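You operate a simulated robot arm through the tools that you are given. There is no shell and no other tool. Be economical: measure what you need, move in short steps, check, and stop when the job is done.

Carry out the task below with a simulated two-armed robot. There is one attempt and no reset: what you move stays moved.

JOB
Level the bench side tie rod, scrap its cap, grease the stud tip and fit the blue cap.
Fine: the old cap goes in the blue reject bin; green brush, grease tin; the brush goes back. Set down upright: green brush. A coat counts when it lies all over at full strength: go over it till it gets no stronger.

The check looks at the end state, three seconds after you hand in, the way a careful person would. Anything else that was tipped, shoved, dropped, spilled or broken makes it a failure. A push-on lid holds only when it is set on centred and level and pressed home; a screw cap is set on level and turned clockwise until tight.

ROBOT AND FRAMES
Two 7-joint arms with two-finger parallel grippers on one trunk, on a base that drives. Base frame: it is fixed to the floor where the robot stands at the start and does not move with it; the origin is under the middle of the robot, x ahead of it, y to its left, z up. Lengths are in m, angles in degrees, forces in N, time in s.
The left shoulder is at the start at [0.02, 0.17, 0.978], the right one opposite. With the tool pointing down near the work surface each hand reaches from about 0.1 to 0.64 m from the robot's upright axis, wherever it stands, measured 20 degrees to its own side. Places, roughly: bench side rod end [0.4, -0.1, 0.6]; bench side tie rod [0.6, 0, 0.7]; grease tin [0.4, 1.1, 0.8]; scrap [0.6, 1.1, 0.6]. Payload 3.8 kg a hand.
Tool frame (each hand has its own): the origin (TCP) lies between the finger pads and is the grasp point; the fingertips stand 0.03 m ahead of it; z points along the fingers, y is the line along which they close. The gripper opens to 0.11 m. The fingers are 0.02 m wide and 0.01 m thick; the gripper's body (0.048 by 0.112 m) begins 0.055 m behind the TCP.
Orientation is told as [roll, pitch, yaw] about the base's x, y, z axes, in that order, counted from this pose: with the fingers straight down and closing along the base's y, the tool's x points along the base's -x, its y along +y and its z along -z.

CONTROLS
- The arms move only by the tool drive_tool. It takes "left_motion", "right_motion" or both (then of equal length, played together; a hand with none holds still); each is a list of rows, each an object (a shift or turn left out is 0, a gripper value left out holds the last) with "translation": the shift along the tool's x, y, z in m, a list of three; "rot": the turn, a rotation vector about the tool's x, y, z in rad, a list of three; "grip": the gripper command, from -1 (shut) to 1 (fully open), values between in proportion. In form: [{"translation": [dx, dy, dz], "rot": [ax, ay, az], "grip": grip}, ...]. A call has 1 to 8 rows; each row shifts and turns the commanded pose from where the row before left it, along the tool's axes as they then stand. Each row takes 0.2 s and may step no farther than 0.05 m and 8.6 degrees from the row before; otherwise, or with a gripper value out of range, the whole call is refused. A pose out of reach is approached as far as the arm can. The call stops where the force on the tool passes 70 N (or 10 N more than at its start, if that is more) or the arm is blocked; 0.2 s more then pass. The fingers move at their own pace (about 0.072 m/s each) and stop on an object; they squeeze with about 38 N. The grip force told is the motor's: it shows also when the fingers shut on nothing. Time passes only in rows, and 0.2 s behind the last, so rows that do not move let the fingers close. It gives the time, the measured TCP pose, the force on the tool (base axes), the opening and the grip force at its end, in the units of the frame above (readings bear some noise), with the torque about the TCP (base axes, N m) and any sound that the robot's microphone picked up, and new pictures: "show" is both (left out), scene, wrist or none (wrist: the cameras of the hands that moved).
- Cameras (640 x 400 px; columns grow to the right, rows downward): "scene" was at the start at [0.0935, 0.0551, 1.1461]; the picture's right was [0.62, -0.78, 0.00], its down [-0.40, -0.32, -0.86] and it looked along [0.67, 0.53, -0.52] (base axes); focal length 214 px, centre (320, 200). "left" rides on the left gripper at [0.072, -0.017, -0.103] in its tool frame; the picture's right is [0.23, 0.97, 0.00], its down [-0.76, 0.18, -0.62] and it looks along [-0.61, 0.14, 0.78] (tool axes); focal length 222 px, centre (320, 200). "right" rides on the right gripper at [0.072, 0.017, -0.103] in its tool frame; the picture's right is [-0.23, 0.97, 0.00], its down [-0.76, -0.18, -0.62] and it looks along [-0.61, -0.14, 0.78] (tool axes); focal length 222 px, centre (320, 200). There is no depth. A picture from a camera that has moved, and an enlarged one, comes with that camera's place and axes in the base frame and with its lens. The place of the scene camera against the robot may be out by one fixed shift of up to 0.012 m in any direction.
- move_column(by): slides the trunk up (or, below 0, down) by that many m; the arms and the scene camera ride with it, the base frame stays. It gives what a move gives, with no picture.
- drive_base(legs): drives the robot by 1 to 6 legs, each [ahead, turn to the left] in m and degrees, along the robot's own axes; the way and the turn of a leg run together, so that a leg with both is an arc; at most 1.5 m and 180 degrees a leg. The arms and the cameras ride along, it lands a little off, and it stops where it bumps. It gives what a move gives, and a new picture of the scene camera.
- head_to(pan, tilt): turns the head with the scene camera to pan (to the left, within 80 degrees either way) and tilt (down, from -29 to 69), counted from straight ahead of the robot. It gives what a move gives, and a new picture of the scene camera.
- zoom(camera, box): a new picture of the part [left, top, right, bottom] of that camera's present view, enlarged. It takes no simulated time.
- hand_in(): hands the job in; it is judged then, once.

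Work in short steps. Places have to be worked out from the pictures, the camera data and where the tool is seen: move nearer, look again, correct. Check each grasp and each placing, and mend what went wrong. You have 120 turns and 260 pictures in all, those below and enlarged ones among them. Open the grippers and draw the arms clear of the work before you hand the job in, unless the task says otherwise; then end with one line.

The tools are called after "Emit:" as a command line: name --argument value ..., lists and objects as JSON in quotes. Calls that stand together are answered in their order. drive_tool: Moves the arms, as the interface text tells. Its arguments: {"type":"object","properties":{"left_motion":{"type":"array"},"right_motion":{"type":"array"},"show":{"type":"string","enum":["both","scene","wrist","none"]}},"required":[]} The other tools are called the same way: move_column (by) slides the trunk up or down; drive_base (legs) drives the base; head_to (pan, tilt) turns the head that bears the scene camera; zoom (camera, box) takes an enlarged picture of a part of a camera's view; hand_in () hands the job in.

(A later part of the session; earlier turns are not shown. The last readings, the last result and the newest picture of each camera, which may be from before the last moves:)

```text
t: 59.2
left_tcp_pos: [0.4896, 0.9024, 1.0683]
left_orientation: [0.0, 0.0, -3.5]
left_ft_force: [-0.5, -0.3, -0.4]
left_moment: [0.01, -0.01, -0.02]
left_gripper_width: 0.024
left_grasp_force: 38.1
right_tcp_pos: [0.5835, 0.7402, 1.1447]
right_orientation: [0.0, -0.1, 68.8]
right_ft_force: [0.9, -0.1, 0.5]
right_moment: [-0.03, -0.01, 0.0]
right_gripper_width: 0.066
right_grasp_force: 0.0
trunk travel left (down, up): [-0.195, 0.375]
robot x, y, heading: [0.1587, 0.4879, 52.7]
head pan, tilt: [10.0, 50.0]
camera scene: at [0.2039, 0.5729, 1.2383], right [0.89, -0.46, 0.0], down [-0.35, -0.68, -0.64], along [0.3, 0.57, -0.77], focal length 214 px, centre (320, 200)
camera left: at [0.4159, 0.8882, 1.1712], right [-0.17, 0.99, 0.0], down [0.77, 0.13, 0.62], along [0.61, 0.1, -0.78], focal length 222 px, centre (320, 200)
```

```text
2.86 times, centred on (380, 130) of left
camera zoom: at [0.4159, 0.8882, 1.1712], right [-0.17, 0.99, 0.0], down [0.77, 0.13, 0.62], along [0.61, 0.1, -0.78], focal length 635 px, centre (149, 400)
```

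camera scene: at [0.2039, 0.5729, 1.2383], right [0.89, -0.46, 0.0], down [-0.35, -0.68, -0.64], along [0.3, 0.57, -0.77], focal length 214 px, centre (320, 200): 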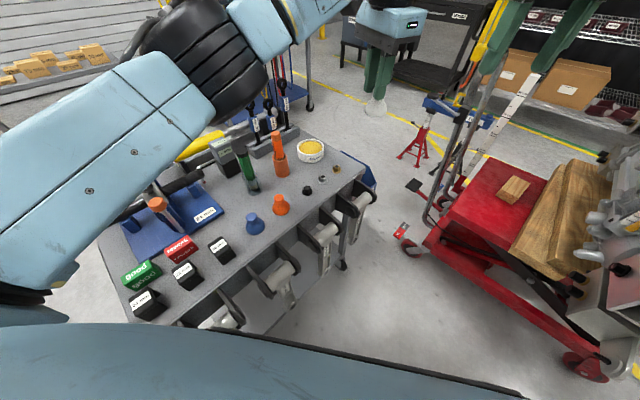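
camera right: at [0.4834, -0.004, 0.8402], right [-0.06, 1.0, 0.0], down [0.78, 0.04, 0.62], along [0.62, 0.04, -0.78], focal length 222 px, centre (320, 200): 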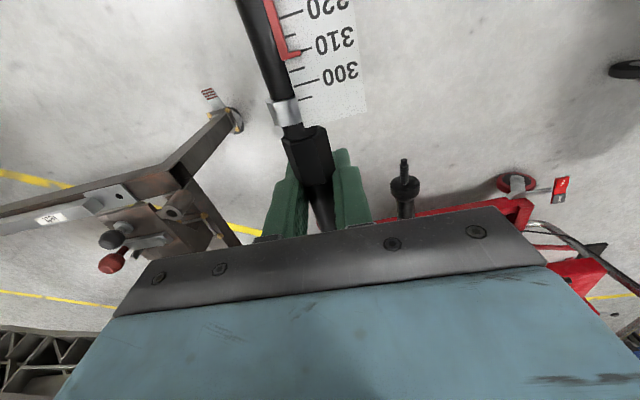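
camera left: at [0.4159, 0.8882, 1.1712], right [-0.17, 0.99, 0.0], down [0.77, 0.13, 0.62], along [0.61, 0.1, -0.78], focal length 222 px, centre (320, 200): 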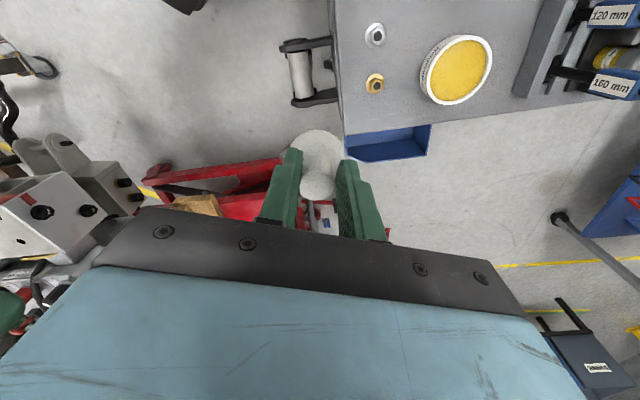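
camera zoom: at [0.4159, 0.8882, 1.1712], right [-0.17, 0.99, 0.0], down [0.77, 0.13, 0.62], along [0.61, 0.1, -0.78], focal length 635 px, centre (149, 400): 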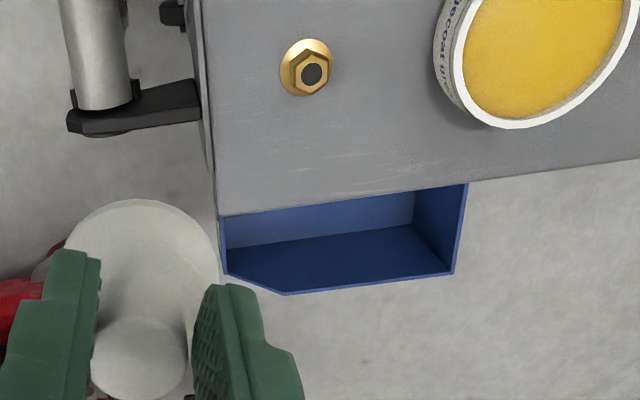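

The bin opening is about x 0.54–0.62, y 0.98–1.16; centre ≈ (0.577,1.075). That's beyond reach, so I shift the base 0.15 m parallel to the cart edge and yaw the hand to align with the bin.

Emit:
drive_base --legs '[[0, -38], [0.15, 0], [0, 40]]'

Emit:
drive_tool --left_motion '[{"rot": [0, 0, -0.13]}, {"rot": [0, 0, -0.13]}]' --show "wrist"

```text
t: 64.3
left_tcp_pos: [0.6234, 0.9462, 1.0674]
left_orientation: [0.0, 0.0, -2.1]
left_ft_force: [0.6, 0.0, 0.1]
left_moment: [-0.03, 0.0, 0.0]
left_gripper_width: 0.0238
left_grasp_force: 38.2
right_tcp_pos: [0.7229, 0.7888, 1.1436]
right_orientation: [0.0, -0.1, 70.4]
right_ft_force: [-0.8, -0.1, 0.9]
right_moment: [-0.04, 0.0, 0.01]
right_gripper_width: 0.0658
right_grasp_force: 0.1
trunk travel left (down, up): [-0.195, 0.375]
robot x, y, heading: [0.3008, 0.5291, 53.8]
head pan, tilt: [10.0, 50.0]
camera scene: at [0.3472, 0.6113, 1.2382], right [0.9, -0.44, 0.0], down [-0.34, -0.69, -0.64], along [0.28, 0.58, -0.77], focal length 214 px, centre (320, 200)
```

scene: 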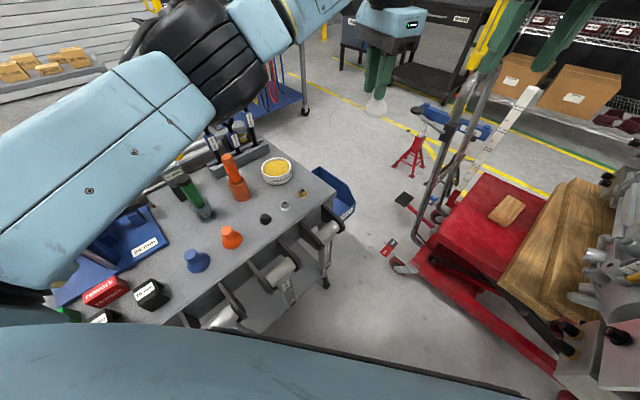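

```text
t: 64.9
left_tcp_pos: [0.6254, 0.9463, 1.068]
left_orientation: [0.0, 0.0, 12.9]
left_ft_force: [-0.6, 0.8, -0.7]
left_moment: [0.03, -0.01, -0.01]
left_gripper_width: 0.0236
left_grasp_force: 38.0
right_tcp_pos: [0.7228, 0.7872, 1.1439]
right_orientation: [0.0, 0.0, 70.5]
right_ft_force: [0.4, 0.7, 0.2]
right_moment: [0.01, 0.01, 0.0]
right_gripper_width: 0.0661
right_grasp_force: 0.0
trunk travel left (down, up): [-0.195, 0.375]
robot x, y, heading: [0.2997, 0.5302, 54.1]
head pan, tilt: [10.0, 50.0]
camera left: at [0.5571, 0.9135, 1.1711], right [-0.44, 0.9, 0.0], down [0.7, 0.34, 0.62], along [0.56, 0.27, -0.78], focal length 222 px, centre (320, 200)
```

left: 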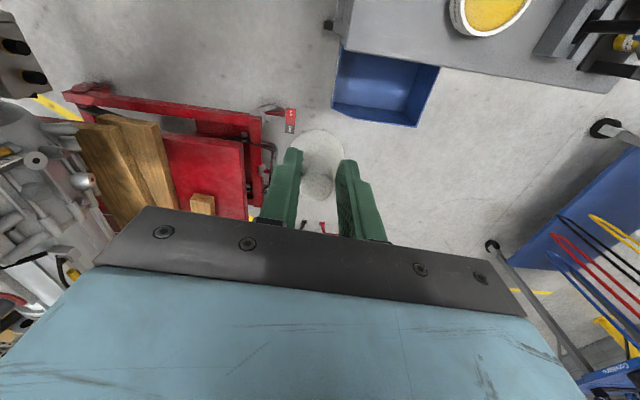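

Bin centre ≈ (0.592,1.06). Move above it and descend partway, then check.

Emit:
drive_tool --left_motion '[{"translation": [0.002, 0.0395, 0]}, {"translation": [0.002, 0.0395, 0]}, {"translation": [0.002, 0.0395, 0]}, {"translation": [0, 0, 0.048]}, {"translation": [0, 0, 0.048]}, {"translation": [0, 0, 0.048]}, {"translation": [0, 0, 0.046]}, {}]' --show "both"

```text
t: 66.7
left_tcp_pos: [0.5849, 1.0598, 0.8763]
left_orientation: [-0.1, 0.1, 12.9]
left_ft_force: [-0.4, 0.2, -0.1]
left_moment: [0.01, 0.0, -0.02]
left_gripper_width: 0.0239
left_grasp_force: 37.6
left hand out of reach, approached as far as the arm can: row 3
right_tcp_pos: [0.7229, 0.7885, 1.1442]
right_orientation: [0.0, -0.1, 70.4]
right_ft_force: [0.4, -0.1, -0.2]
right_moment: [0.04, -0.02, 0.01]
right_gripper_width: 0.0659
right_grasp_force: 0.1
trunk travel left (down, up): [-0.195, 0.375]
robot x, y, heading: [0.2968, 0.5252, 54.0]
head pan, tilt: [10.0, 50.0]
camera scene: at [0.3475, 0.6109, 1.2383], right [0.9, -0.44, 0.0], down [-0.34, -0.69, -0.64], along [0.28, 0.58, -0.77], focal length 214 px, centre (320, 200)
camera left: at [0.5179, 1.0274, 0.9803], right [-0.44, 0.9, 0.0], down [0.7, 0.34, 0.62], along [0.56, 0.27, -0.78], focal length 222 px, centre (320, 200)
```

scene: 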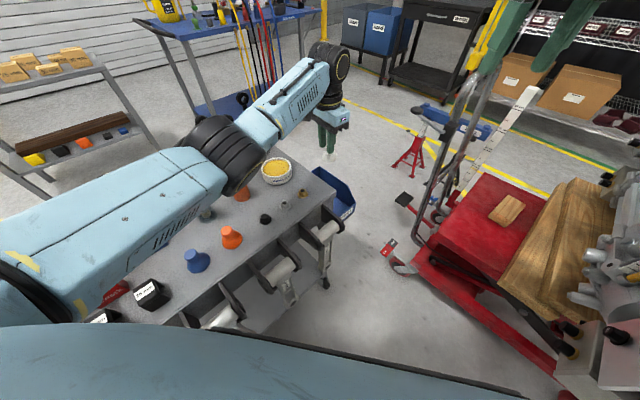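
left: 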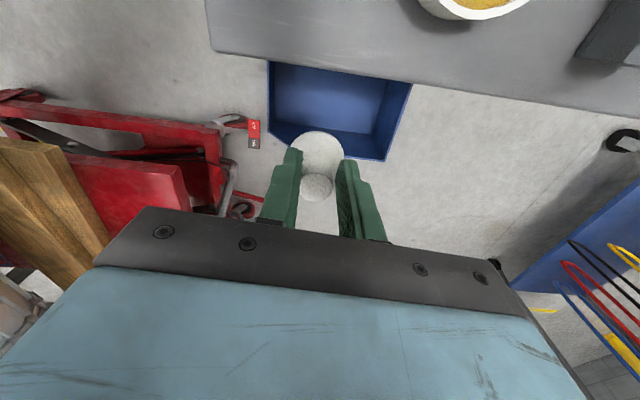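

Emit:
zoom --camera "scene" --box '[170, 90, 370, 240]'

Emit:
zoom --camera "right" --box '[0, 0, 640, 400]'

```text
2.67 times, centred on (270, 165) of scene
camera zoom: at [0.3475, 0.6109, 1.2383], right [0.9, -0.44, 0.0], down [-0.34, -0.69, -0.64], along [0.28, 0.58, -0.77], focal length 572 px, centre (453, 293)
```

zoom: 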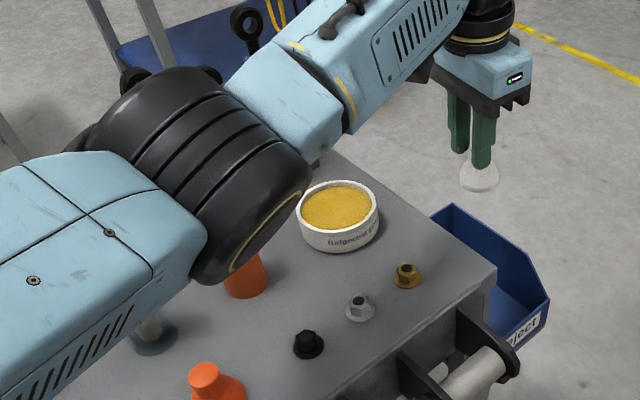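

```text
1.00 times, centred on (320, 200) of right (not enlarged: the box is as wide or as high as the picture)
camera zoom: at [0.6816, 0.7258, 1.2479], right [-0.84, 0.54, 0.0], down [0.42, 0.66, 0.62], along [0.34, 0.53, -0.78], focal length 222 px, centre (320, 200)
```

zoom: 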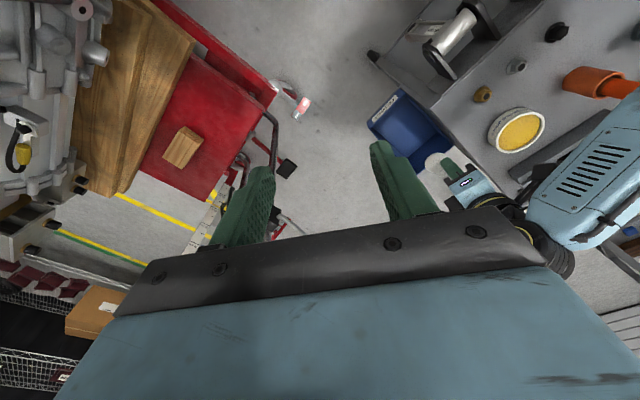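

The forearm hovers low over the brushes. I raise the trunk by 0.25 so the elbow stays high, then lower the hand to the bin.

Emit:
move_column --by 0.25

Emit:
drive_tool --left_motion '[{"translation": [0, 0.003, 0.045]}, {"translation": [0, 0.003, 0.045]}, {"translation": [0, 0.003, 0.045]}, {"translation": [0, 0.003, 0.045]}, {"translation": [0, 0.003, 0.045]}, {"translation": [0, 0, 0.025]}, {}]' --show "both"

```text
t: 69.2
left_tcp_pos: [0.5845, 1.0607, 1.1277]
left_orientation: [0.0, 0.0, 12.8]
left_ft_force: [0.4, -0.4, 0.4]
left_moment: [0.0, -0.01, -0.02]
left_gripper_width: 0.0241
left_grasp_force: 38.3
right_tcp_pos: [0.7214, 0.7889, 1.3942]
right_orientation: [0.0, -0.1, 70.4]
right_ft_force: [-0.3, 0.2, -0.3]
right_moment: [0.01, -0.02, -0.03]
right_gripper_width: 0.066
right_grasp_force: 0.0
trunk travel left (down, up): [-0.445, 0.125]
robot x, y, heading: [0.3012, 0.5289, 53.9]
head pan, tilt: [10.0, 50.0]
```

```text
t: 70.8
left_tcp_pos: [0.5441, 1.0422, 0.8879]
left_orientation: [0.1, 0.0, 12.8]
left_ft_force: [0.0, -0.1, 0.4]
left_moment: [0.02, 0.01, -0.02]
left_gripper_width: 0.024
left_grasp_force: 37.5
left hand out of reach, approached as far as the arm can: row 3, 4, 5, 6
right_tcp_pos: [0.7225, 0.7875, 1.3932]
right_orientation: [0.0, -0.1, 70.4]
right_ft_force: [-0.5, 0.1, 0.0]
right_moment: [-0.01, 0.03, -0.02]
right_gripper_width: 0.066
right_grasp_force: 0.0
trunk travel left (down, up): [-0.445, 0.125]
robot x, y, heading: [0.2969, 0.5251, 54.2]
head pan, tilt: [10.0, 50.0]
camera scene: at [0.3479, 0.6108, 1.4883], right [0.9, -0.44, 0.0], down [-0.34, -0.69, -0.64], along [0.28, 0.58, -0.77], focal length 214 px, centre (320, 200)
camera left: at [0.4767, 1.0084, 0.9907], right [-0.44, 0.9, 0.0], down [0.7, 0.34, 0.62], along [0.56, 0.27, -0.78], focal length 222 px, centre (320, 200)
```

scene: 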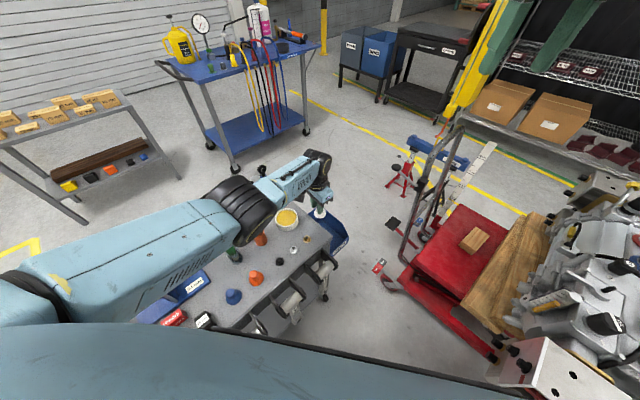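
left: 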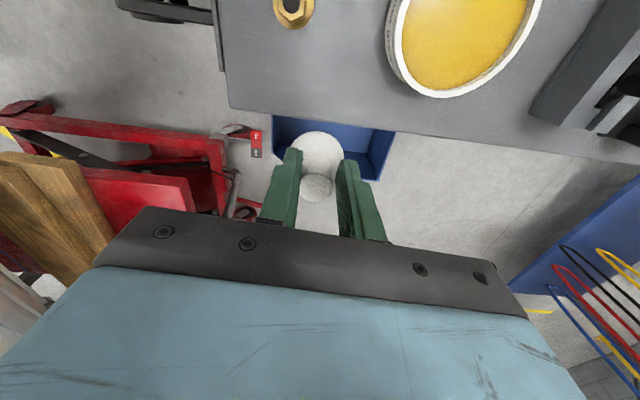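

With the raised shoulder the arm is fully stretched. I lift the hand, lower the trunk a bit, and shift the base sideways so the bin is close ahead and the arm isn't over the cart.

Emit:
drive_tool --left_motion '[{"translation": [0, 0, -0.04]}, {"translation": [0, 0, -0.045]}, {"translation": [0, 0, -0.045]}, {"translation": [0, 0, -0.045]}, {"translation": [0.03, -0.03, -0.02]}, {"translation": [0.04, -0.03, 0]}, {"translation": [0.04, -0.03, 0]}, {"translation": [0.04, -0.03, 0]}]' --show "none"

Emit:
drive_base --legs '[[0, -54], [0.25, 0], [0, 75]]'

Emit:
move_column --by -0.12

```text
t: 72.7
left_tcp_pos: [0.4216, 0.892, 1.083]
left_orientation: [0.0, 0.0, 12.9]
left_ft_force: [-0.4, 0.3, -1.0]
left_moment: [0.02, -0.01, 0.02]
left_gripper_width: 0.0239
left_grasp_force: 38.4
right_tcp_pos: [0.7212, 0.7876, 1.3935]
right_orientation: [-0.1, -0.1, 70.3]
right_ft_force: [-0.4, -0.7, -0.1]
right_moment: [0.02, 0.02, 0.0]
right_gripper_width: 0.066
right_grasp_force: 0.0
trunk travel left (down, up): [-0.445, 0.125]
robot x, y, heading: [0.2996, 0.5248, 54.0]
head pan, tilt: [10.0, 50.0]
```

```text
t: 80.1
left_tcp_pos: [0.5377, 0.9103, 1.0824]
left_orientation: [0.0, 0.0, 33.0]
left_ft_force: [0.3, 0.4, 0.5]
left_moment: [0.0, 0.0, 0.01]
left_gripper_width: 0.0237
left_grasp_force: 38.3
right_tcp_pos: [0.8548, 0.916, 1.3943]
right_orientation: [0.0, -0.2, 90.7]
right_ft_force: [-0.4, 0.3, -0.4]
right_moment: [0.01, 0.01, -0.01]
right_gripper_width: 0.0661
right_grasp_force: 0.1
trunk travel left (down, up): [-0.445, 0.125]
robot x, y, heading: [0.5506, 0.523, 74.4]
head pan, tilt: [10.0, 50.0]
camera scene: at [0.5637, 0.6199, 1.4882], right [0.99, -0.1, 0.0], down [-0.08, -0.76, -0.64], along [0.07, 0.64, -0.77], focal length 214 px, centre (320, 200)
```

scene: 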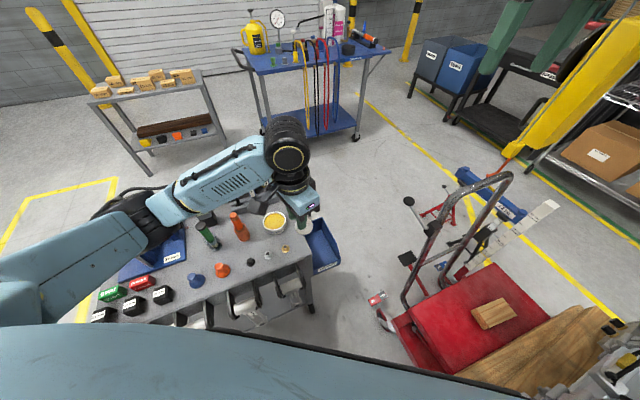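

```text
t: 81.6
left_tcp_pos: [0.5382, 0.91, 0.9619]
left_orientation: [0.0, -0.1, 33.0]
left_ft_force: [-0.4, 0.5, -0.7]
left_moment: [-0.02, -0.05, -0.02]
left_gripper_width: 0.0235
left_grasp_force: 37.8
right_tcp_pos: [0.8553, 0.9159, 1.2744]
right_orientation: [0.0, -0.1, 90.6]
right_ft_force: [-0.4, 0.2, -0.1]
right_moment: [0.02, 0.02, 0.02]
right_gripper_width: 0.066
right_grasp_force: 0.0
trunk travel left (down, up): [-0.325, 0.245]
robot x, y, heading: [0.5495, 0.5251, 74.2]
head pan, tilt: [10.0, 50.0]
```

Now move over the bin centre and lower.

Emit:
drive_tool --left_motion '[{"rot": [0, 0, 0.117]}, {"rot": [0, 0, 0.117]}, {"rot": [0, 0, 0.117]}, {"translation": [-0.0215, 0.0372, 0]}, {"translation": [-0.0215, 0.0372, 0]}, {"translation": [-0.0215, 0.0372, 0]}, {"translation": [-0.0215, 0.0372, 0]}, {"translation": [0, 0, 0.04]}]' --show "both"

```text
t: 83.4
left_tcp_pos: [0.5894, 1.0762, 0.9221]
left_orientation: [0.0, 0.0, 13.0]
left_ft_force: [-0.4, 0.2, -0.1]
left_moment: [-0.04, 0.02, 0.0]
left_gripper_width: 0.0238
left_grasp_force: 37.8
right_tcp_pos: [0.8538, 0.916, 1.2741]
right_orientation: [0.1, -0.1, 90.6]
right_ft_force: [-0.4, -0.7, 0.3]
right_moment: [-0.03, -0.01, -0.02]
right_gripper_width: 0.0661
right_grasp_force: 0.2
trunk travel left (down, up): [-0.325, 0.245]
robot x, y, heading: [0.5465, 0.519, 74.2]
head pan, tilt: [10.0, 50.0]
camera scene: at [0.5633, 0.6199, 1.3682], right [0.99, -0.1, 0.0], down [-0.08, -0.76, -0.64], along [0.07, 0.64, -0.77], focal length 214 px, centre (320, 200)
camera left: at [0.5211, 1.0421, 1.0256], right [-0.44, 0.9, 0.0], down [0.7, 0.34, 0.62], along [0.56, 0.27, -0.78], focal length 222 px, centre (320, 200)
```

scene: 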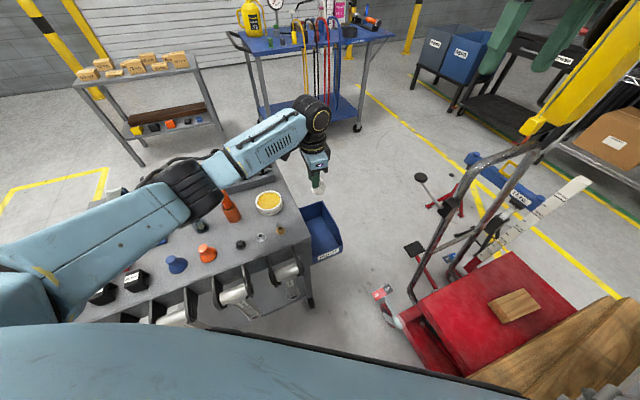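
left: 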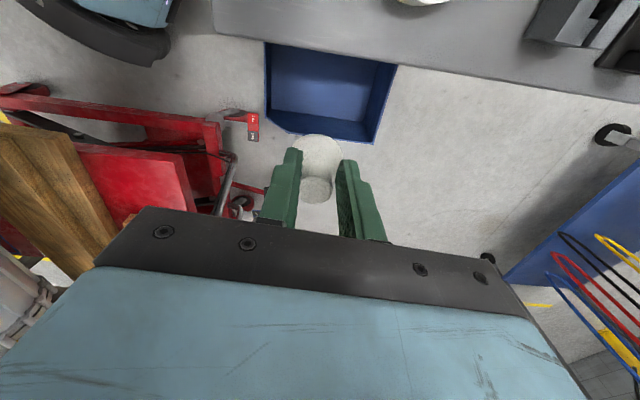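

Brush tops are at z≈0.92 while the elbow underside is ≈0.965. I lower the hand just 0.04 and see how the elbow responds.

Emit:
drive_tool --left_motion '[{"translation": [0, 0, 0.02]}, {"translation": [0, 0, 0.02]}]' --show "scene"

Emit:
zoom --camera "scene" --box '[140, 140, 340, 290]'

```text
t: 84.0
left_tcp_pos: [0.589, 1.0752, 0.8826]
left_orientation: [-0.1, 0.0, 13.0]
left_ft_force: [0.3, 0.4, -0.2]
left_moment: [0.03, 0.03, -0.02]
left_gripper_width: 0.0241
left_grasp_force: 37.2
right_tcp_pos: [0.8549, 0.9165, 1.2735]
right_orientation: [-0.1, -0.1, 90.7]
right_ft_force: [-0.3, 0.5, 0.1]
right_moment: [0.04, 0.0, 0.03]
right_gripper_width: 0.0661
right_grasp_force: 0.0
trunk travel left (down, up): [-0.325, 0.245]
robot x, y, heading: [0.5461, 0.5234, 74.5]
head pan, tilt: [10.0, 50.0]
camera scene: at [0.564, 0.6199, 1.3682], right [0.99, -0.1, 0.0], down [-0.08, -0.76, -0.64], along [0.06, 0.64, -0.77], focal length 214 px, centre (320, 200)
```

scene: 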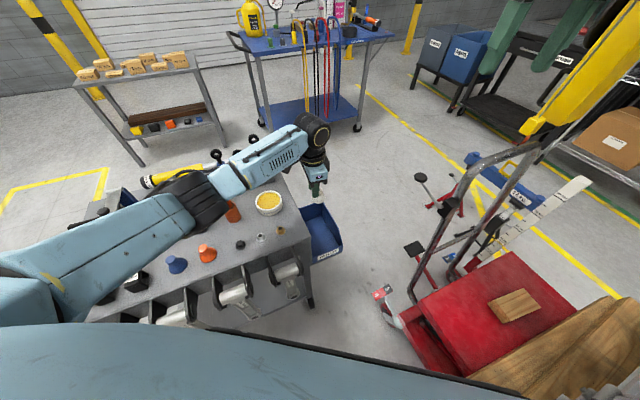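

```text
2.67 times, centred on (240, 215) of scene
camera zoom: at [0.564, 0.6199, 1.3682], right [0.99, -0.1, 0.0], down [-0.08, -0.76, -0.64], along [0.06, 0.64, -0.77], focal length 572 px, centre (533, 160)
```

zoom: 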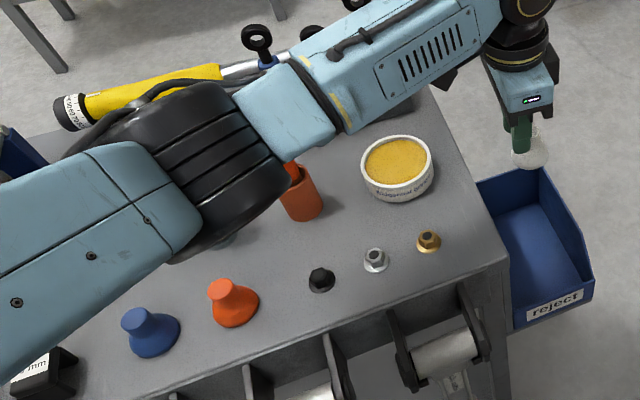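

The elbow comes too near the brushes. I lift the hand, retract both hands, and reposition the base further right with a back-up manoeuvre.

Emit:
drive_tool --left_motion '[{"translation": [0, 0, -0.045]}, {"translation": [0, 0, -0.045]}, {"translation": [0, 0, -0.045]}, {"translation": [0, 0, -0.045]}, {"translation": [0.03, -0.03, 0]}, {"translation": [0.03, -0.03, 0]}, {"translation": [0.03, -0.03, 0]}, {"translation": [0.03, -0.03, 0]}]' --right_motion '[{"translation": [0.04, 0, 0]}, {"translation": [0.04, 0, 0]}, {"translation": [0.04, 0, 0]}, {"translation": [0.04, 0, 0]}, {"translation": [0, 0.02, 0]}, {"translation": [0, 0.02, 0]}, {"translation": [0, 0.02, 0]}, {}]' --show "none"

Emit:
drive_base --legs '[[-0.35, 0], [0, -14], [0.4, 0], [0, 38]]'

```text
t: 85.8
left_tcp_pos: [0.4973, 0.929, 1.064]
left_orientation: [0.1, 0.0, 13.0]
left_ft_force: [0.2, -0.2, -0.8]
left_moment: [-0.02, 0.02, -0.04]
left_gripper_width: 0.0242
left_grasp_force: 38.2
right_tcp_pos: [0.7966, 0.7548, 1.2735]
right_orientation: [0.0, 0.0, 90.6]
right_ft_force: [0.1, -0.3, -0.7]
right_moment: [-0.03, -0.03, -0.04]
right_gripper_width: 0.0659
right_grasp_force: 0.0
trunk travel left (down, up): [-0.325, 0.245]
robot x, y, heading: [0.5483, 0.5238, 74.2]
head pan, tilt: [10.0, 50.0]
```

```text
t: 92.9
left_tcp_pos: [0.4419, 0.8881, 1.0633]
left_orientation: [0.0, 0.0, 37.1]
left_ft_force: [0.3, -0.7, -0.2]
left_moment: [0.01, -0.01, -0.05]
left_gripper_width: 0.0238
left_grasp_force: 38.2
right_tcp_pos: [0.787, 0.8493, 1.2735]
right_orientation: [-0.1, -0.1, 114.7]
right_ft_force: [-0.4, -0.6, 0.1]
right_moment: [0.03, -0.02, 0.02]
right_gripper_width: 0.0657
right_grasp_force: 0.1
trunk travel left (down, up): [-0.325, 0.245]
robot x, y, heading: [0.6565, 0.5378, 98.2]
head pan, tilt: [10.0, 50.0]
camera scene: at [0.6288, 0.6298, 1.3682], right [0.95, 0.31, 0.0], down [0.24, -0.73, -0.64], along [-0.2, 0.61, -0.77], focal length 214 px, centre (320, 200)
```

scene: 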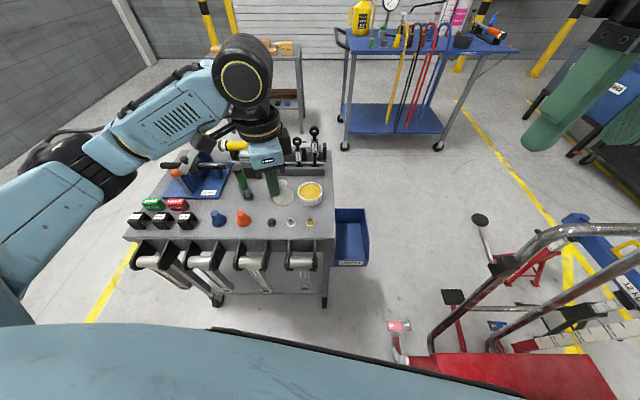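

Emit:
drive_tool --left_motion '[{"rot": [0, 0, 0.14]}, {"rot": [0, 0, 0.14]}, {"rot": [0, 0, 0.14]}, {"translation": [-0.037, 0.03, 0]}, {"translation": [-0.037, 0.03, 0]}, {"translation": [-0.037, 0.03, 0]}, {"translation": [-0.037, 0.03, 0]}, {"translation": [-0.037, 0.029, 0]}]' --show "none"

Emit:
drive_tool --left_motion '[{"translation": [0, 0, 0.045]}, {"translation": [0, 0, 0.045]}, {"translation": [0, 0, 0.045]}, {"translation": [0, 0, 0.045]}]' --show "both"

```text
t: 94.7
left_tcp_pos: [0.5898, 1.0745, 1.0635]
left_orientation: [0.1, 0.1, 12.9]
left_ft_force: [0.1, 0.3, 0.0]
left_moment: [-0.01, 0.01, -0.01]
left_gripper_width: 0.0238
left_grasp_force: 37.8
right_tcp_pos: [0.7882, 0.8506, 1.2729]
right_orientation: [0.2, -0.2, 114.7]
right_ft_force: [0.3, -0.4, 0.1]
right_moment: [0.01, 0.01, 0.01]
right_gripper_width: 0.0657
right_grasp_force: 0.1
trunk travel left (down, up): [-0.325, 0.245]
robot x, y, heading: [0.6511, 0.5378, 98.4]
head pan, tilt: [10.0, 50.0]
```

```text
t: 95.7
left_tcp_pos: [0.5873, 1.075, 0.8834]
left_orientation: [0.0, 0.0, 13.0]
left_ft_force: [0.1, -0.1, -0.4]
left_moment: [0.04, -0.02, 0.02]
left_gripper_width: 0.0235
left_grasp_force: 37.9
right_tcp_pos: [0.7864, 0.8501, 1.2733]
right_orientation: [0.0, 0.0, 114.8]
right_ft_force: [0.0, -0.1, -0.1]
right_moment: [0.01, 0.03, 0.0]
right_gripper_width: 0.0661
right_grasp_force: 0.1
trunk travel left (down, up): [-0.325, 0.245]
robot x, y, heading: [0.6545, 0.5386, 98.4]
head pan, tilt: [10.0, 50.0]
camera scene: at [0.6293, 0.6299, 1.3682], right [0.95, 0.31, 0.0], down [0.24, -0.73, -0.64], along [-0.2, 0.61, -0.77], focal length 214 px, centre (320, 200)
camera left: at [0.521, 1.0406, 0.9861], right [-0.44, 0.9, 0.0], down [0.7, 0.34, 0.62], along [0.56, 0.28, -0.78], focal length 222 px, centre (320, 200)
```

scene: 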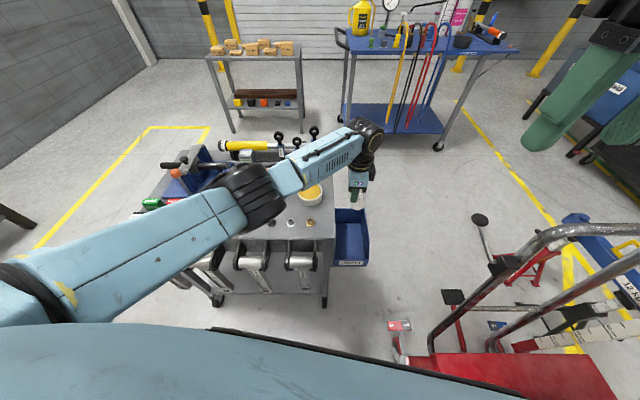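
left: 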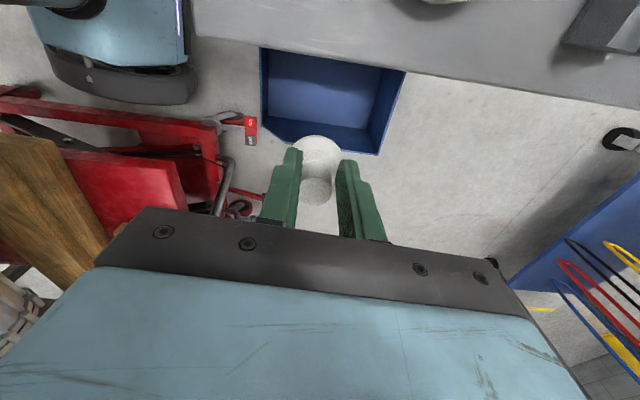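

Elbow is now well clear of the brushes. Continue lowering to put the cap inside the bin.

Emit:
drive_tool --left_motion '[{"translation": [0, 0, 0.04]}, {"translation": [0, 0, 0.04]}, {"translation": [0, 0, 0.03]}, {}]' --show "both"

```text
t: 96.7
left_tcp_pos: [0.5852, 1.0613, 0.7776]
left_orientation: [0.1, 0.0, 13.0]
left_ft_force: [0.0, -0.5, -0.4]
left_moment: [0.0, 0.03, 0.0]
left_gripper_width: 0.0239
left_grasp_force: 38.1
left hand out of reach, approached as far as the arm can: row 2, 3
right_tcp_pos: [0.7866, 0.8499, 1.2743]
right_orientation: [0.0, 0.0, 114.6]
right_ft_force: [0.4, -0.8, 0.5]
right_moment: [0.01, -0.02, 0.06]
right_gripper_width: 0.0661
right_grasp_force: 0.1
trunk travel left (down, up): [-0.325, 0.245]
robot x, y, heading: [0.6532, 0.5366, 98.4]
head pan, tilt: [10.0, 50.0]
camera scene: at [0.6293, 0.6298, 1.3683], right [0.95, 0.31, 0.0], down [0.24, -0.73, -0.64], along [-0.2, 0.61, -0.77], focal length 214 px, centre (320, 200)
camera left: at [0.5173, 1.0281, 0.8813], right [-0.44, 0.9, 0.0], down [0.7, 0.34, 0.62], along [0.56, 0.28, -0.78], focal length 222 px, centre (320, 200)
```

scene: 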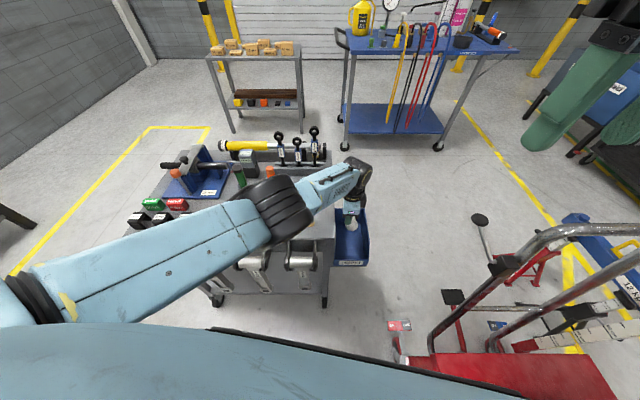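
left: 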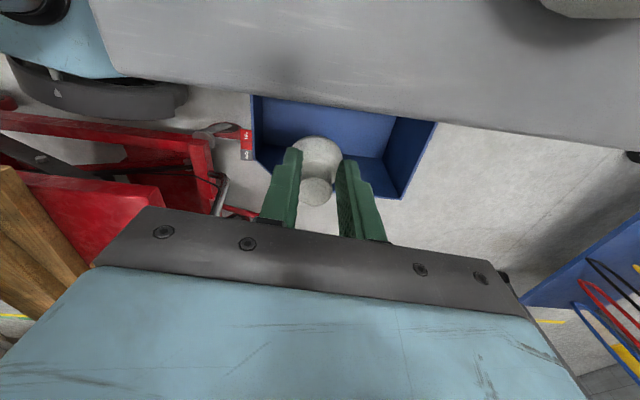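

Cap is at the bin mouth. I lower the trunk 0.05 to take it deeper, then release.

Emit:
move_column --by -0.05

Emit:
drive_tool --left_motion '[{"translation": [0, 0.006, 0]}, {"grip": -0.6}, {"grip": -0.4}, {"grip": -0.2}]' --show "both"

```text
t: 97.6
left_tcp_pos: [0.5837, 1.0624, 0.7278]
left_orientation: [0.0, -0.1, 13.0]
left_ft_force: [0.4, -0.9, -0.4]
left_moment: [-0.03, 0.0, -0.02]
left_gripper_width: 0.0238
left_grasp_force: 37.6
right_tcp_pos: [0.7861, 0.8495, 1.2237]
right_orientation: [0.0, -0.1, 114.6]
right_ft_force: [0.2, -0.4, -0.5]
right_moment: [0.01, 0.02, 0.0]
right_gripper_width: 0.066
right_grasp_force: 0.0
trunk travel left (down, up): [-0.275, 0.295]
robot x, y, heading: [0.6542, 0.5377, 98.2]
head pan, tilt: [10.0, 50.0]
```

```text
t: 98.6
left_tcp_pos: [0.5809, 1.0624, 0.7299]
left_orientation: [0.0, 0.0, 13.0]
left_ft_force: [-1.3, -0.6, 0.2]
left_moment: [0.0, -0.01, 0.01]
left_gripper_width: 0.0437
left_grasp_force: 0.0
left hand out of reach, approached as far as the arm can: row 1
right_tcp_pos: [0.7847, 0.8502, 1.224]
right_orientation: [0.0, -0.1, 114.7]
right_ft_force: [0.2, 0.5, 0.0]
right_moment: [-0.03, 0.02, -0.03]
right_gripper_width: 0.0657
right_grasp_force: 0.0
trunk travel left (down, up): [-0.275, 0.295]
robot x, y, heading: [0.6529, 0.5386, 98.3]
head pan, tilt: [10.0, 50.0]
camera scene: at [0.6292, 0.6298, 1.3183], right [0.95, 0.31, 0.0], down [0.24, -0.73, -0.64], along [-0.2, 0.61, -0.77], focal length 214 px, centre (320, 200)
camera left: at [0.5137, 1.0292, 0.8332], right [-0.44, 0.9, 0.0], down [0.7, 0.34, 0.62], along [0.56, 0.28, -0.78], focal length 222 px, centre (320, 200)
```

scene: 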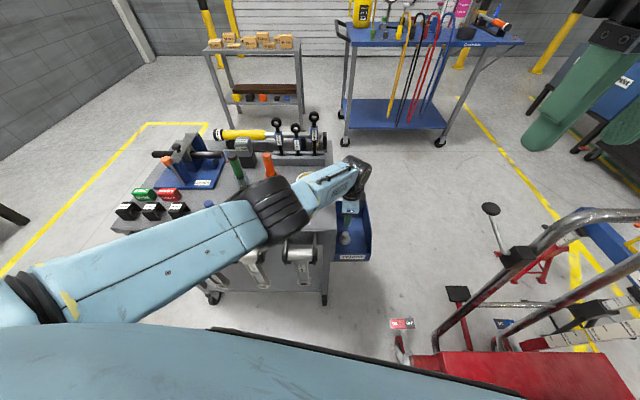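
left: 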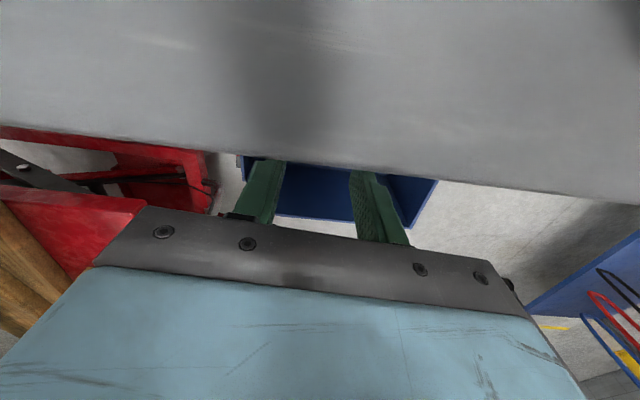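

Released. Raise the hand straight up and verify the cap in the bin.

Emit:
move_column --by 0.08

Emit:
drive_tool --left_motion '[{"translation": [0, 0, -0.045]}, {"translation": [0, 0, -0.045]}, {"translation": [0, 0, -0.045]}, {"translation": [0, 0, -0.045]}, {"translation": [0, 0, -0.045]}]' --show "both"

```text
t: 99.8
left_tcp_pos: [0.5809, 1.0623, 0.81]
left_orientation: [0.0, 0.0, 12.9]
left_ft_force: [0.8, 0.3, -0.7]
left_moment: [0.0, 0.0, -0.01]
left_gripper_width: 0.044
left_grasp_force: 0.0
right_tcp_pos: [0.7857, 0.8484, 1.3038]
right_orientation: [-0.1, -0.1, 114.7]
right_ft_force: [0.1, 0.0, 0.5]
right_moment: [0.01, -0.01, -0.02]
right_gripper_width: 0.0659
right_grasp_force: 0.0
trunk travel left (down, up): [-0.355, 0.215]
robot x, y, heading: [0.6548, 0.5339, 98.2]
head pan, tilt: [10.0, 50.0]
```

```text
t: 101.0
left_tcp_pos: [0.5807, 1.064, 1.0355]
left_orientation: [0.0, 0.0, 13.1]
left_ft_force: [-0.6, -0.9, 0.2]
left_moment: [0.01, -0.02, 0.0]
left_gripper_width: 0.0444
left_grasp_force: 0.1
right_tcp_pos: [0.786, 0.849, 1.3037]
right_orientation: [0.1, -0.1, 114.7]
right_ft_force: [-0.2, -0.7, 0.7]
right_moment: [0.04, -0.01, 0.0]
right_gripper_width: 0.0662
right_grasp_force: 0.1
trunk travel left (down, up): [-0.355, 0.215]
robot x, y, heading: [0.656, 0.537, 98.4]
head pan, tilt: [10.0, 50.0]
camera scene: at [0.6292, 0.6295, 1.3983], right [0.95, 0.31, 0.0], down [0.24, -0.73, -0.64], along [-0.2, 0.61, -0.77], focal length 214 px, centre (320, 200)
camera left: at [0.5139, 1.0294, 1.1376], right [-0.44, 0.9, 0.0], down [0.7, 0.35, 0.62], along [0.56, 0.28, -0.78], focal length 222 px, centre (320, 200)
```

scene: 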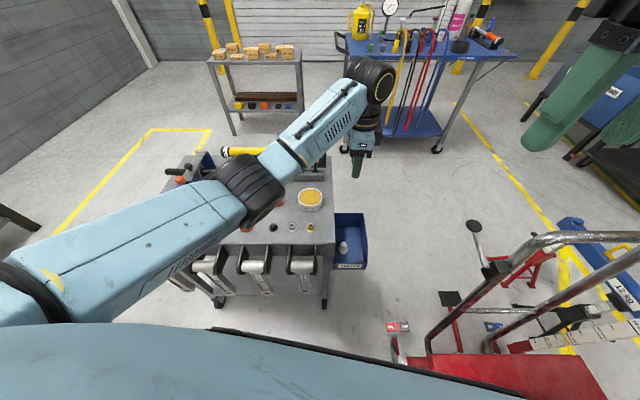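
left: 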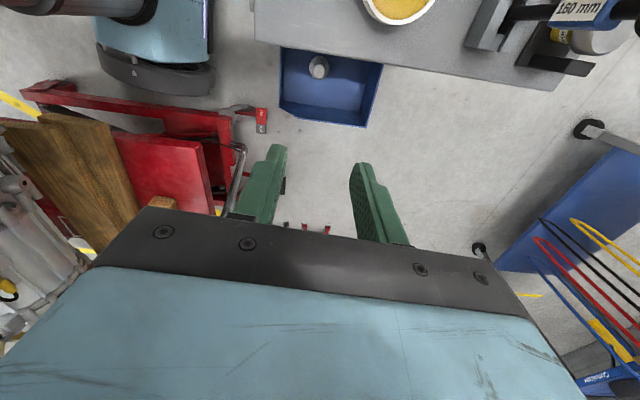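

The cap rests in the reject bin. Next the green brush: I retract the left hand slightly and shift the base left with a back-up manoeuvre.

Emit:
drive_tool --left_motion '[{"translation": [0.02, -0.045, 0]}, {"translation": [0.02, -0.045, 0]}, {"translation": [0.02, -0.045, 0]}, {"translation": [0.0, -0.045, -0.02]}]' --show "none"

Emit:
drive_base --legs '[[-0.3, 0], [0, 30], [0.4, 0], [0, -30]]'

```text
t: 102.0
left_tcp_pos: [0.5641, 0.8726, 1.0551]
left_orientation: [0.0, 0.1, 13.1]
left_ft_force: [-1.3, 0.2, 0.1]
left_moment: [0.01, 0.0, -0.02]
left_gripper_width: 0.044
left_grasp_force: 0.0
right_tcp_pos: [0.7871, 0.8504, 1.3044]
right_orientation: [0.0, -0.1, 114.7]
right_ft_force: [-0.5, -0.6, 0.9]
right_moment: [0.0, 0.03, 0.02]
right_gripper_width: 0.0659
right_grasp_force: 0.0
trunk travel left (down, up): [-0.355, 0.215]
robot x, y, heading: [0.6553, 0.5375, 98.5]
head pan, tilt: [10.0, 50.0]
```

```text
t: 103.5
left_tcp_pos: [0.5848, 0.7094, 1.0497]
left_orientation: [-0.7, 0.1, 13.2]
left_ft_force: [-0.4, 0.5, 0.4]
left_moment: [0.02, -0.03, 0.03]
left_gripper_width: 0.0441
left_grasp_force: 0.1
right_tcp_pos: [0.807, 0.689, 1.3007]
right_orientation: [0.1, 0.4, 114.7]
right_ft_force: [-0.1, -0.2, 0.1]
right_moment: [0.02, 0.02, 0.02]
right_gripper_width: 0.0658
right_grasp_force: 0.1
trunk travel left (down, up): [-0.355, 0.215]
robot x, y, heading: [0.6802, 0.3623, 98.6]
head pan, tilt: [10.0, 50.0]
stopped in leg 1: the robot was blocked; the commanded pose is now the measured one
camera scene: at [0.6497, 0.469, 1.3971], right [0.95, 0.32, 0.0], down [0.24, -0.73, -0.63], along [-0.2, 0.6, -0.77], focal length 214 px, centre (320, 200)
```

scene: 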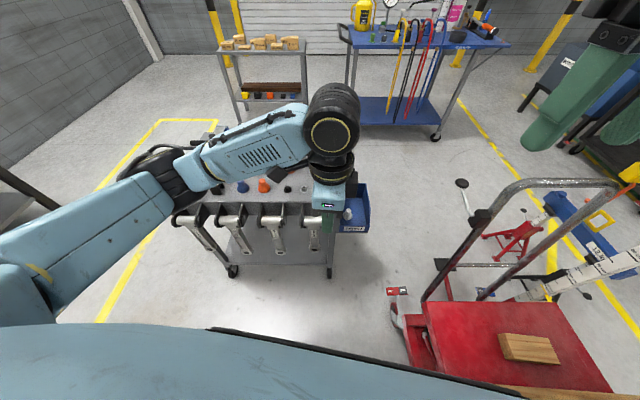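

The base backed into something behind it—likely the bench or rod. I move forward off it at once, then turn to look at the rod.

Emit:
drive_base --legs '[[0.13, 0], [0, 75]]'

Emit:
head_to --pan 80 --tilt 40

```text
t: 108.1
left_tcp_pos: [0.3106, 0.4845, 1.0534]
left_orientation: [0.1, 0.0, 88.8]
left_ft_force: [0.9, -0.3, -0.2]
left_moment: [-0.01, 0.01, 0.02]
left_gripper_width: 0.0441
left_grasp_force: 0.0
right_tcp_pos: [0.3884, 0.6938, 1.3045]
right_orientation: [0.0, 0.0, -169.7]
right_ft_force: [0.7, 0.3, 0.0]
right_moment: [-0.03, -0.01, 0.0]
right_gripper_width: 0.0659
right_grasp_force: 0.1
trunk travel left (down, up): [-0.355, 0.215]
robot x, y, heading: [0.6594, 0.4907, 174.1]
head pan, tilt: [10.0, 50.0]
camera scene: at [0.5644, 0.4846, 1.3982], right [-0.07, 1.0, 0.0], down [0.76, 0.05, -0.64], along [-0.64, -0.05, -0.77], focal length 214 px, centre (320, 200)
```

scene: 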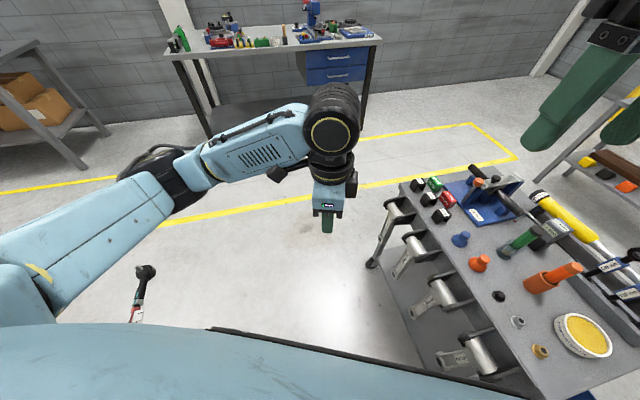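

```text
t: 109.5
left_tcp_pos: [0.3101, 0.4842, 1.0543]
left_orientation: [0.0, 0.1, 88.8]
left_ft_force: [0.0, -0.5, 0.6]
left_moment: [0.0, 0.01, -0.04]
left_gripper_width: 0.0441
left_grasp_force: 0.0
right_tcp_pos: [0.3884, 0.6947, 1.3041]
right_orientation: [0.0, 0.1, -169.6]
right_ft_force: [-0.8, -0.3, -0.3]
right_moment: [0.03, 0.01, -0.01]
right_gripper_width: 0.066
right_grasp_force: 0.0
trunk travel left (down, up): [-0.355, 0.215]
robot x, y, heading: [0.6595, 0.4872, 174.1]
head pan, tilt: [80.0, 40.0]
camera scene: at [0.6178, 0.4085, 1.4124], right [-0.96, 0.28, 0.0], down [0.18, 0.62, -0.77], along [-0.21, -0.74, -0.64], focal length 214 px, centre (320, 200)
```

scene: 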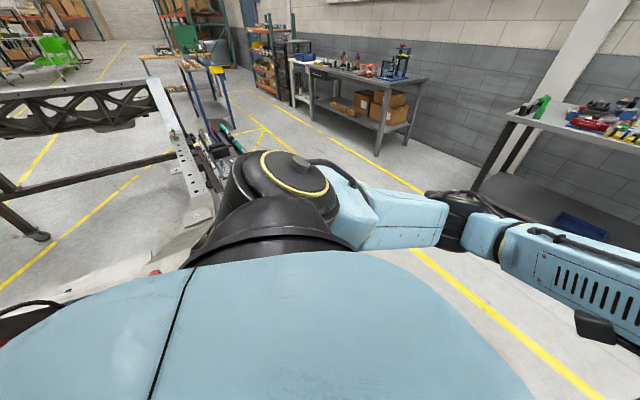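

The rod end still looks in place (checked later in detail). Now drive along the cart and face it.

Emit:
drive_base --legs '[[0.24, 0], [0, -74]]'

Emit:
head_to --pan 15 --tilt 52

```text
t: 114.5
left_tcp_pos: [0.3193, 0.8484, 1.0549]
left_orientation: [-0.1, 0.2, 15.1]
left_ft_force: [-0.3, 0.3, 0.3]
left_moment: [-0.01, -0.02, 0.0]
left_gripper_width: 0.0438
left_grasp_force: 0.1
right_tcp_pos: [0.5419, 0.832, 1.304]
right_orientation: [0.1, 0.0, 116.6]
right_ft_force: [0.3, -0.6, -0.4]
right_moment: [-0.01, -0.03, -0.02]
right_gripper_width: 0.066
right_grasp_force: 0.1
trunk travel left (down, up): [-0.355, 0.215]
robot x, y, heading: [0.425, 0.5183, 100.5]
head pan, tilt: [80.0, 40.0]
camera scene: at [0.3346, 0.5331, 1.4124], right [-0.01, 1.0, 0.0], down [0.64, 0.0, -0.77], along [-0.77, 0.0, -0.64], focal length 214 px, centre (320, 200)
```

scene: 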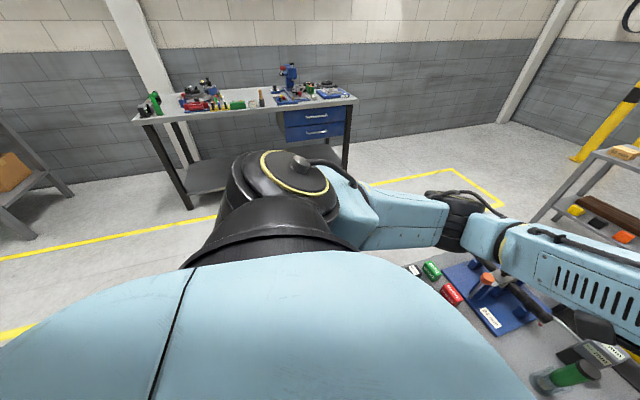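

```text
t: 115.8
left_tcp_pos: [0.3187, 0.8483, 1.0548]
left_orientation: [0.0, 0.1, 15.1]
left_ft_force: [-0.1, 0.3, -0.1]
left_moment: [0.02, -0.01, 0.03]
left_gripper_width: 0.0439
left_grasp_force: 0.1
right_tcp_pos: [0.5422, 0.8315, 1.3041]
right_orientation: [0.0, 0.0, 116.6]
right_ft_force: [1.4, 0.0, -0.3]
right_moment: [-0.02, 0.0, 0.0]
right_gripper_width: 0.066
right_grasp_force: 0.0
trunk travel left (down, up): [-0.355, 0.215]
robot x, y, heading: [0.422, 0.5108, 100.3]
head pan, tilt: [15.0, 52.0]
camera scene: at [0.3873, 0.6015, 1.3956], right [0.9, 0.43, 0.0], down [0.34, -0.71, -0.62], along [-0.26, 0.56, -0.79], focal length 214 px, centre (320, 200)
```

scene: 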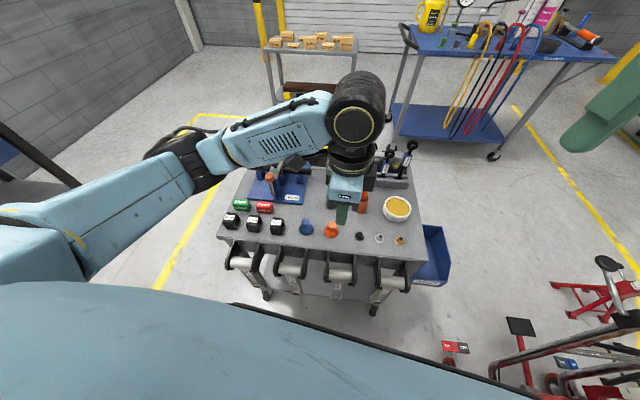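

Turn the left hand so its camera looks over the cart toward the brush.

Emit:
drive_tool --left_motion '[{"rot": [0, 0, -0.145]}, {"rot": [0, 0, -0.145]}, {"rot": [0, 0, -0.145]}, {"rot": [0, 0, -0.145]}, {"rot": [0, 0, -0.145]}, {"rot": [0, 0, -0.145]}, {"rot": [0, 0, -0.145]}, {"rot": [0, 0, -0.145]}]' --show "none"

Emit:
drive_tool --left_motion '[{"translation": [0, 0.045, 0]}, {"translation": [0, 0.045, 0]}]' --show "both"

```text
t: 117.6
left_tcp_pos: [0.3189, 0.8476, 1.0542]
left_orientation: [0.1, 0.1, 81.6]
left_ft_force: [1.0, 0.2, -0.5]
left_moment: [0.01, -0.02, 0.01]
left_gripper_width: 0.0441
left_grasp_force: 0.0
right_tcp_pos: [0.5424, 0.8317, 1.3028]
right_orientation: [0.0, 0.0, 116.7]
right_ft_force: [-0.3, -0.1, -0.3]
right_moment: [-0.01, 0.01, -0.02]
right_gripper_width: 0.0662
right_grasp_force: 0.0
trunk travel left (down, up): [-0.355, 0.215]
robot x, y, heading: [0.4255, 0.5129, 100.7]
head pan, tilt: [15.0, 52.0]
```

```text
t: 118.2
left_tcp_pos: [0.2306, 0.86, 1.0552]
left_orientation: [0.0, 0.1, 81.5]
left_ft_force: [0.1, -0.2, 0.1]
left_moment: [-0.01, -0.05, 0.02]
left_gripper_width: 0.044
left_grasp_force: 0.1
right_tcp_pos: [0.5425, 0.8327, 1.3033]
right_orientation: [0.0, 0.0, 116.6]
right_ft_force: [-0.1, -0.3, 0.4]
right_moment: [-0.01, 0.02, 0.01]
right_gripper_width: 0.0659
right_grasp_force: 0.1
trunk travel left (down, up): [-0.355, 0.215]
robot x, y, heading: [0.4207, 0.5145, 100.1]
head pan, tilt: [15.0, 52.0]
camera scene: at [0.3868, 0.6013, 1.3956], right [0.9, 0.43, 0.0], down [0.34, -0.71, -0.62], along [-0.26, 0.56, -0.79], focal length 214 px, centre (320, 200)
camera left: at [0.2356, 0.7859, 1.1577], right [-1.0, -0.08, 0.0], down [-0.06, 0.78, 0.62], along [-0.05, 0.62, -0.78], focal length 222 px, centre (320, 200)
```

scene: 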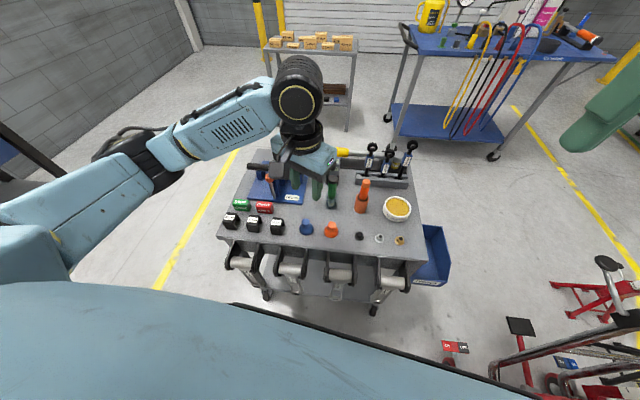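
left: 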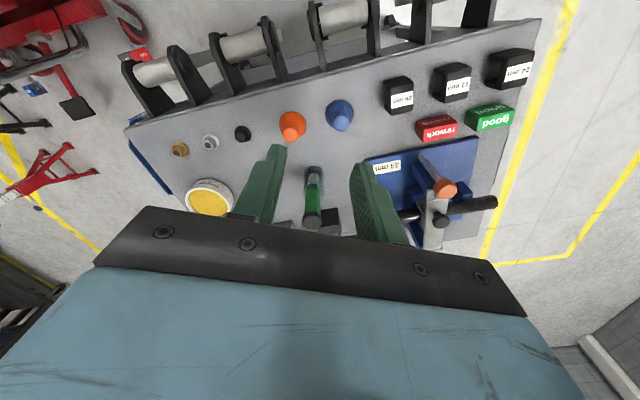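

Emit:
zoom --camera "left" --box '[240, 130, 400, 240]'

Emit:
zoom --camera "scene" --box '[280, 140, 430, 250]'

```text
3.64 times, centred on (320, 185) of left
camera zoom: at [0.2356, 0.7859, 1.1577], right [-1.0, -0.08, 0.0], down [-0.06, 0.78, 0.62], along [-0.05, 0.62, -0.78], focal length 808 px, centre (320, 254)
```

zoom: 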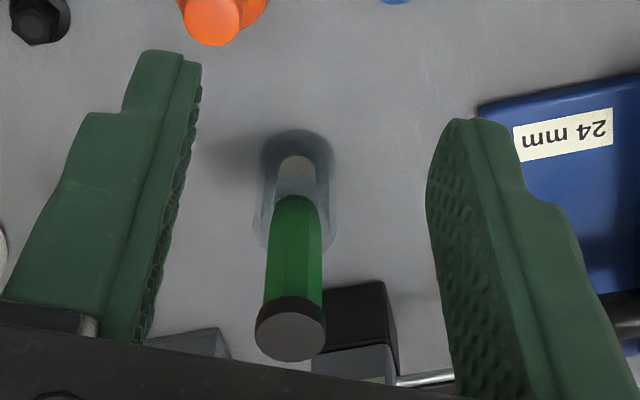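

```text
3.64 times, centred on (355, 195) of scene
camera zoom: at [0.3868, 0.6013, 1.3956], right [0.9, 0.43, 0.0], down [0.34, -0.71, -0.62], along [-0.26, 0.56, -0.79], focal length 780 px, centre (193, 218)
```

zoom: 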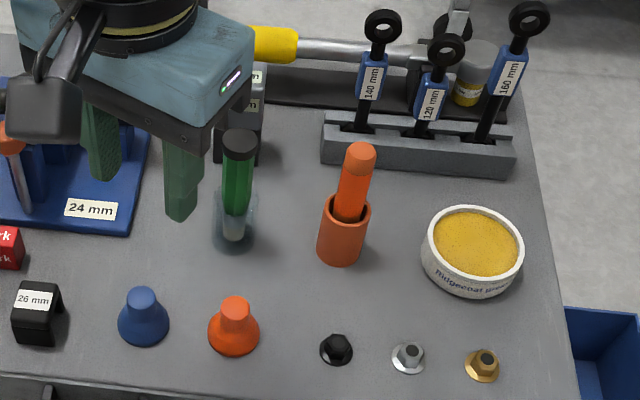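

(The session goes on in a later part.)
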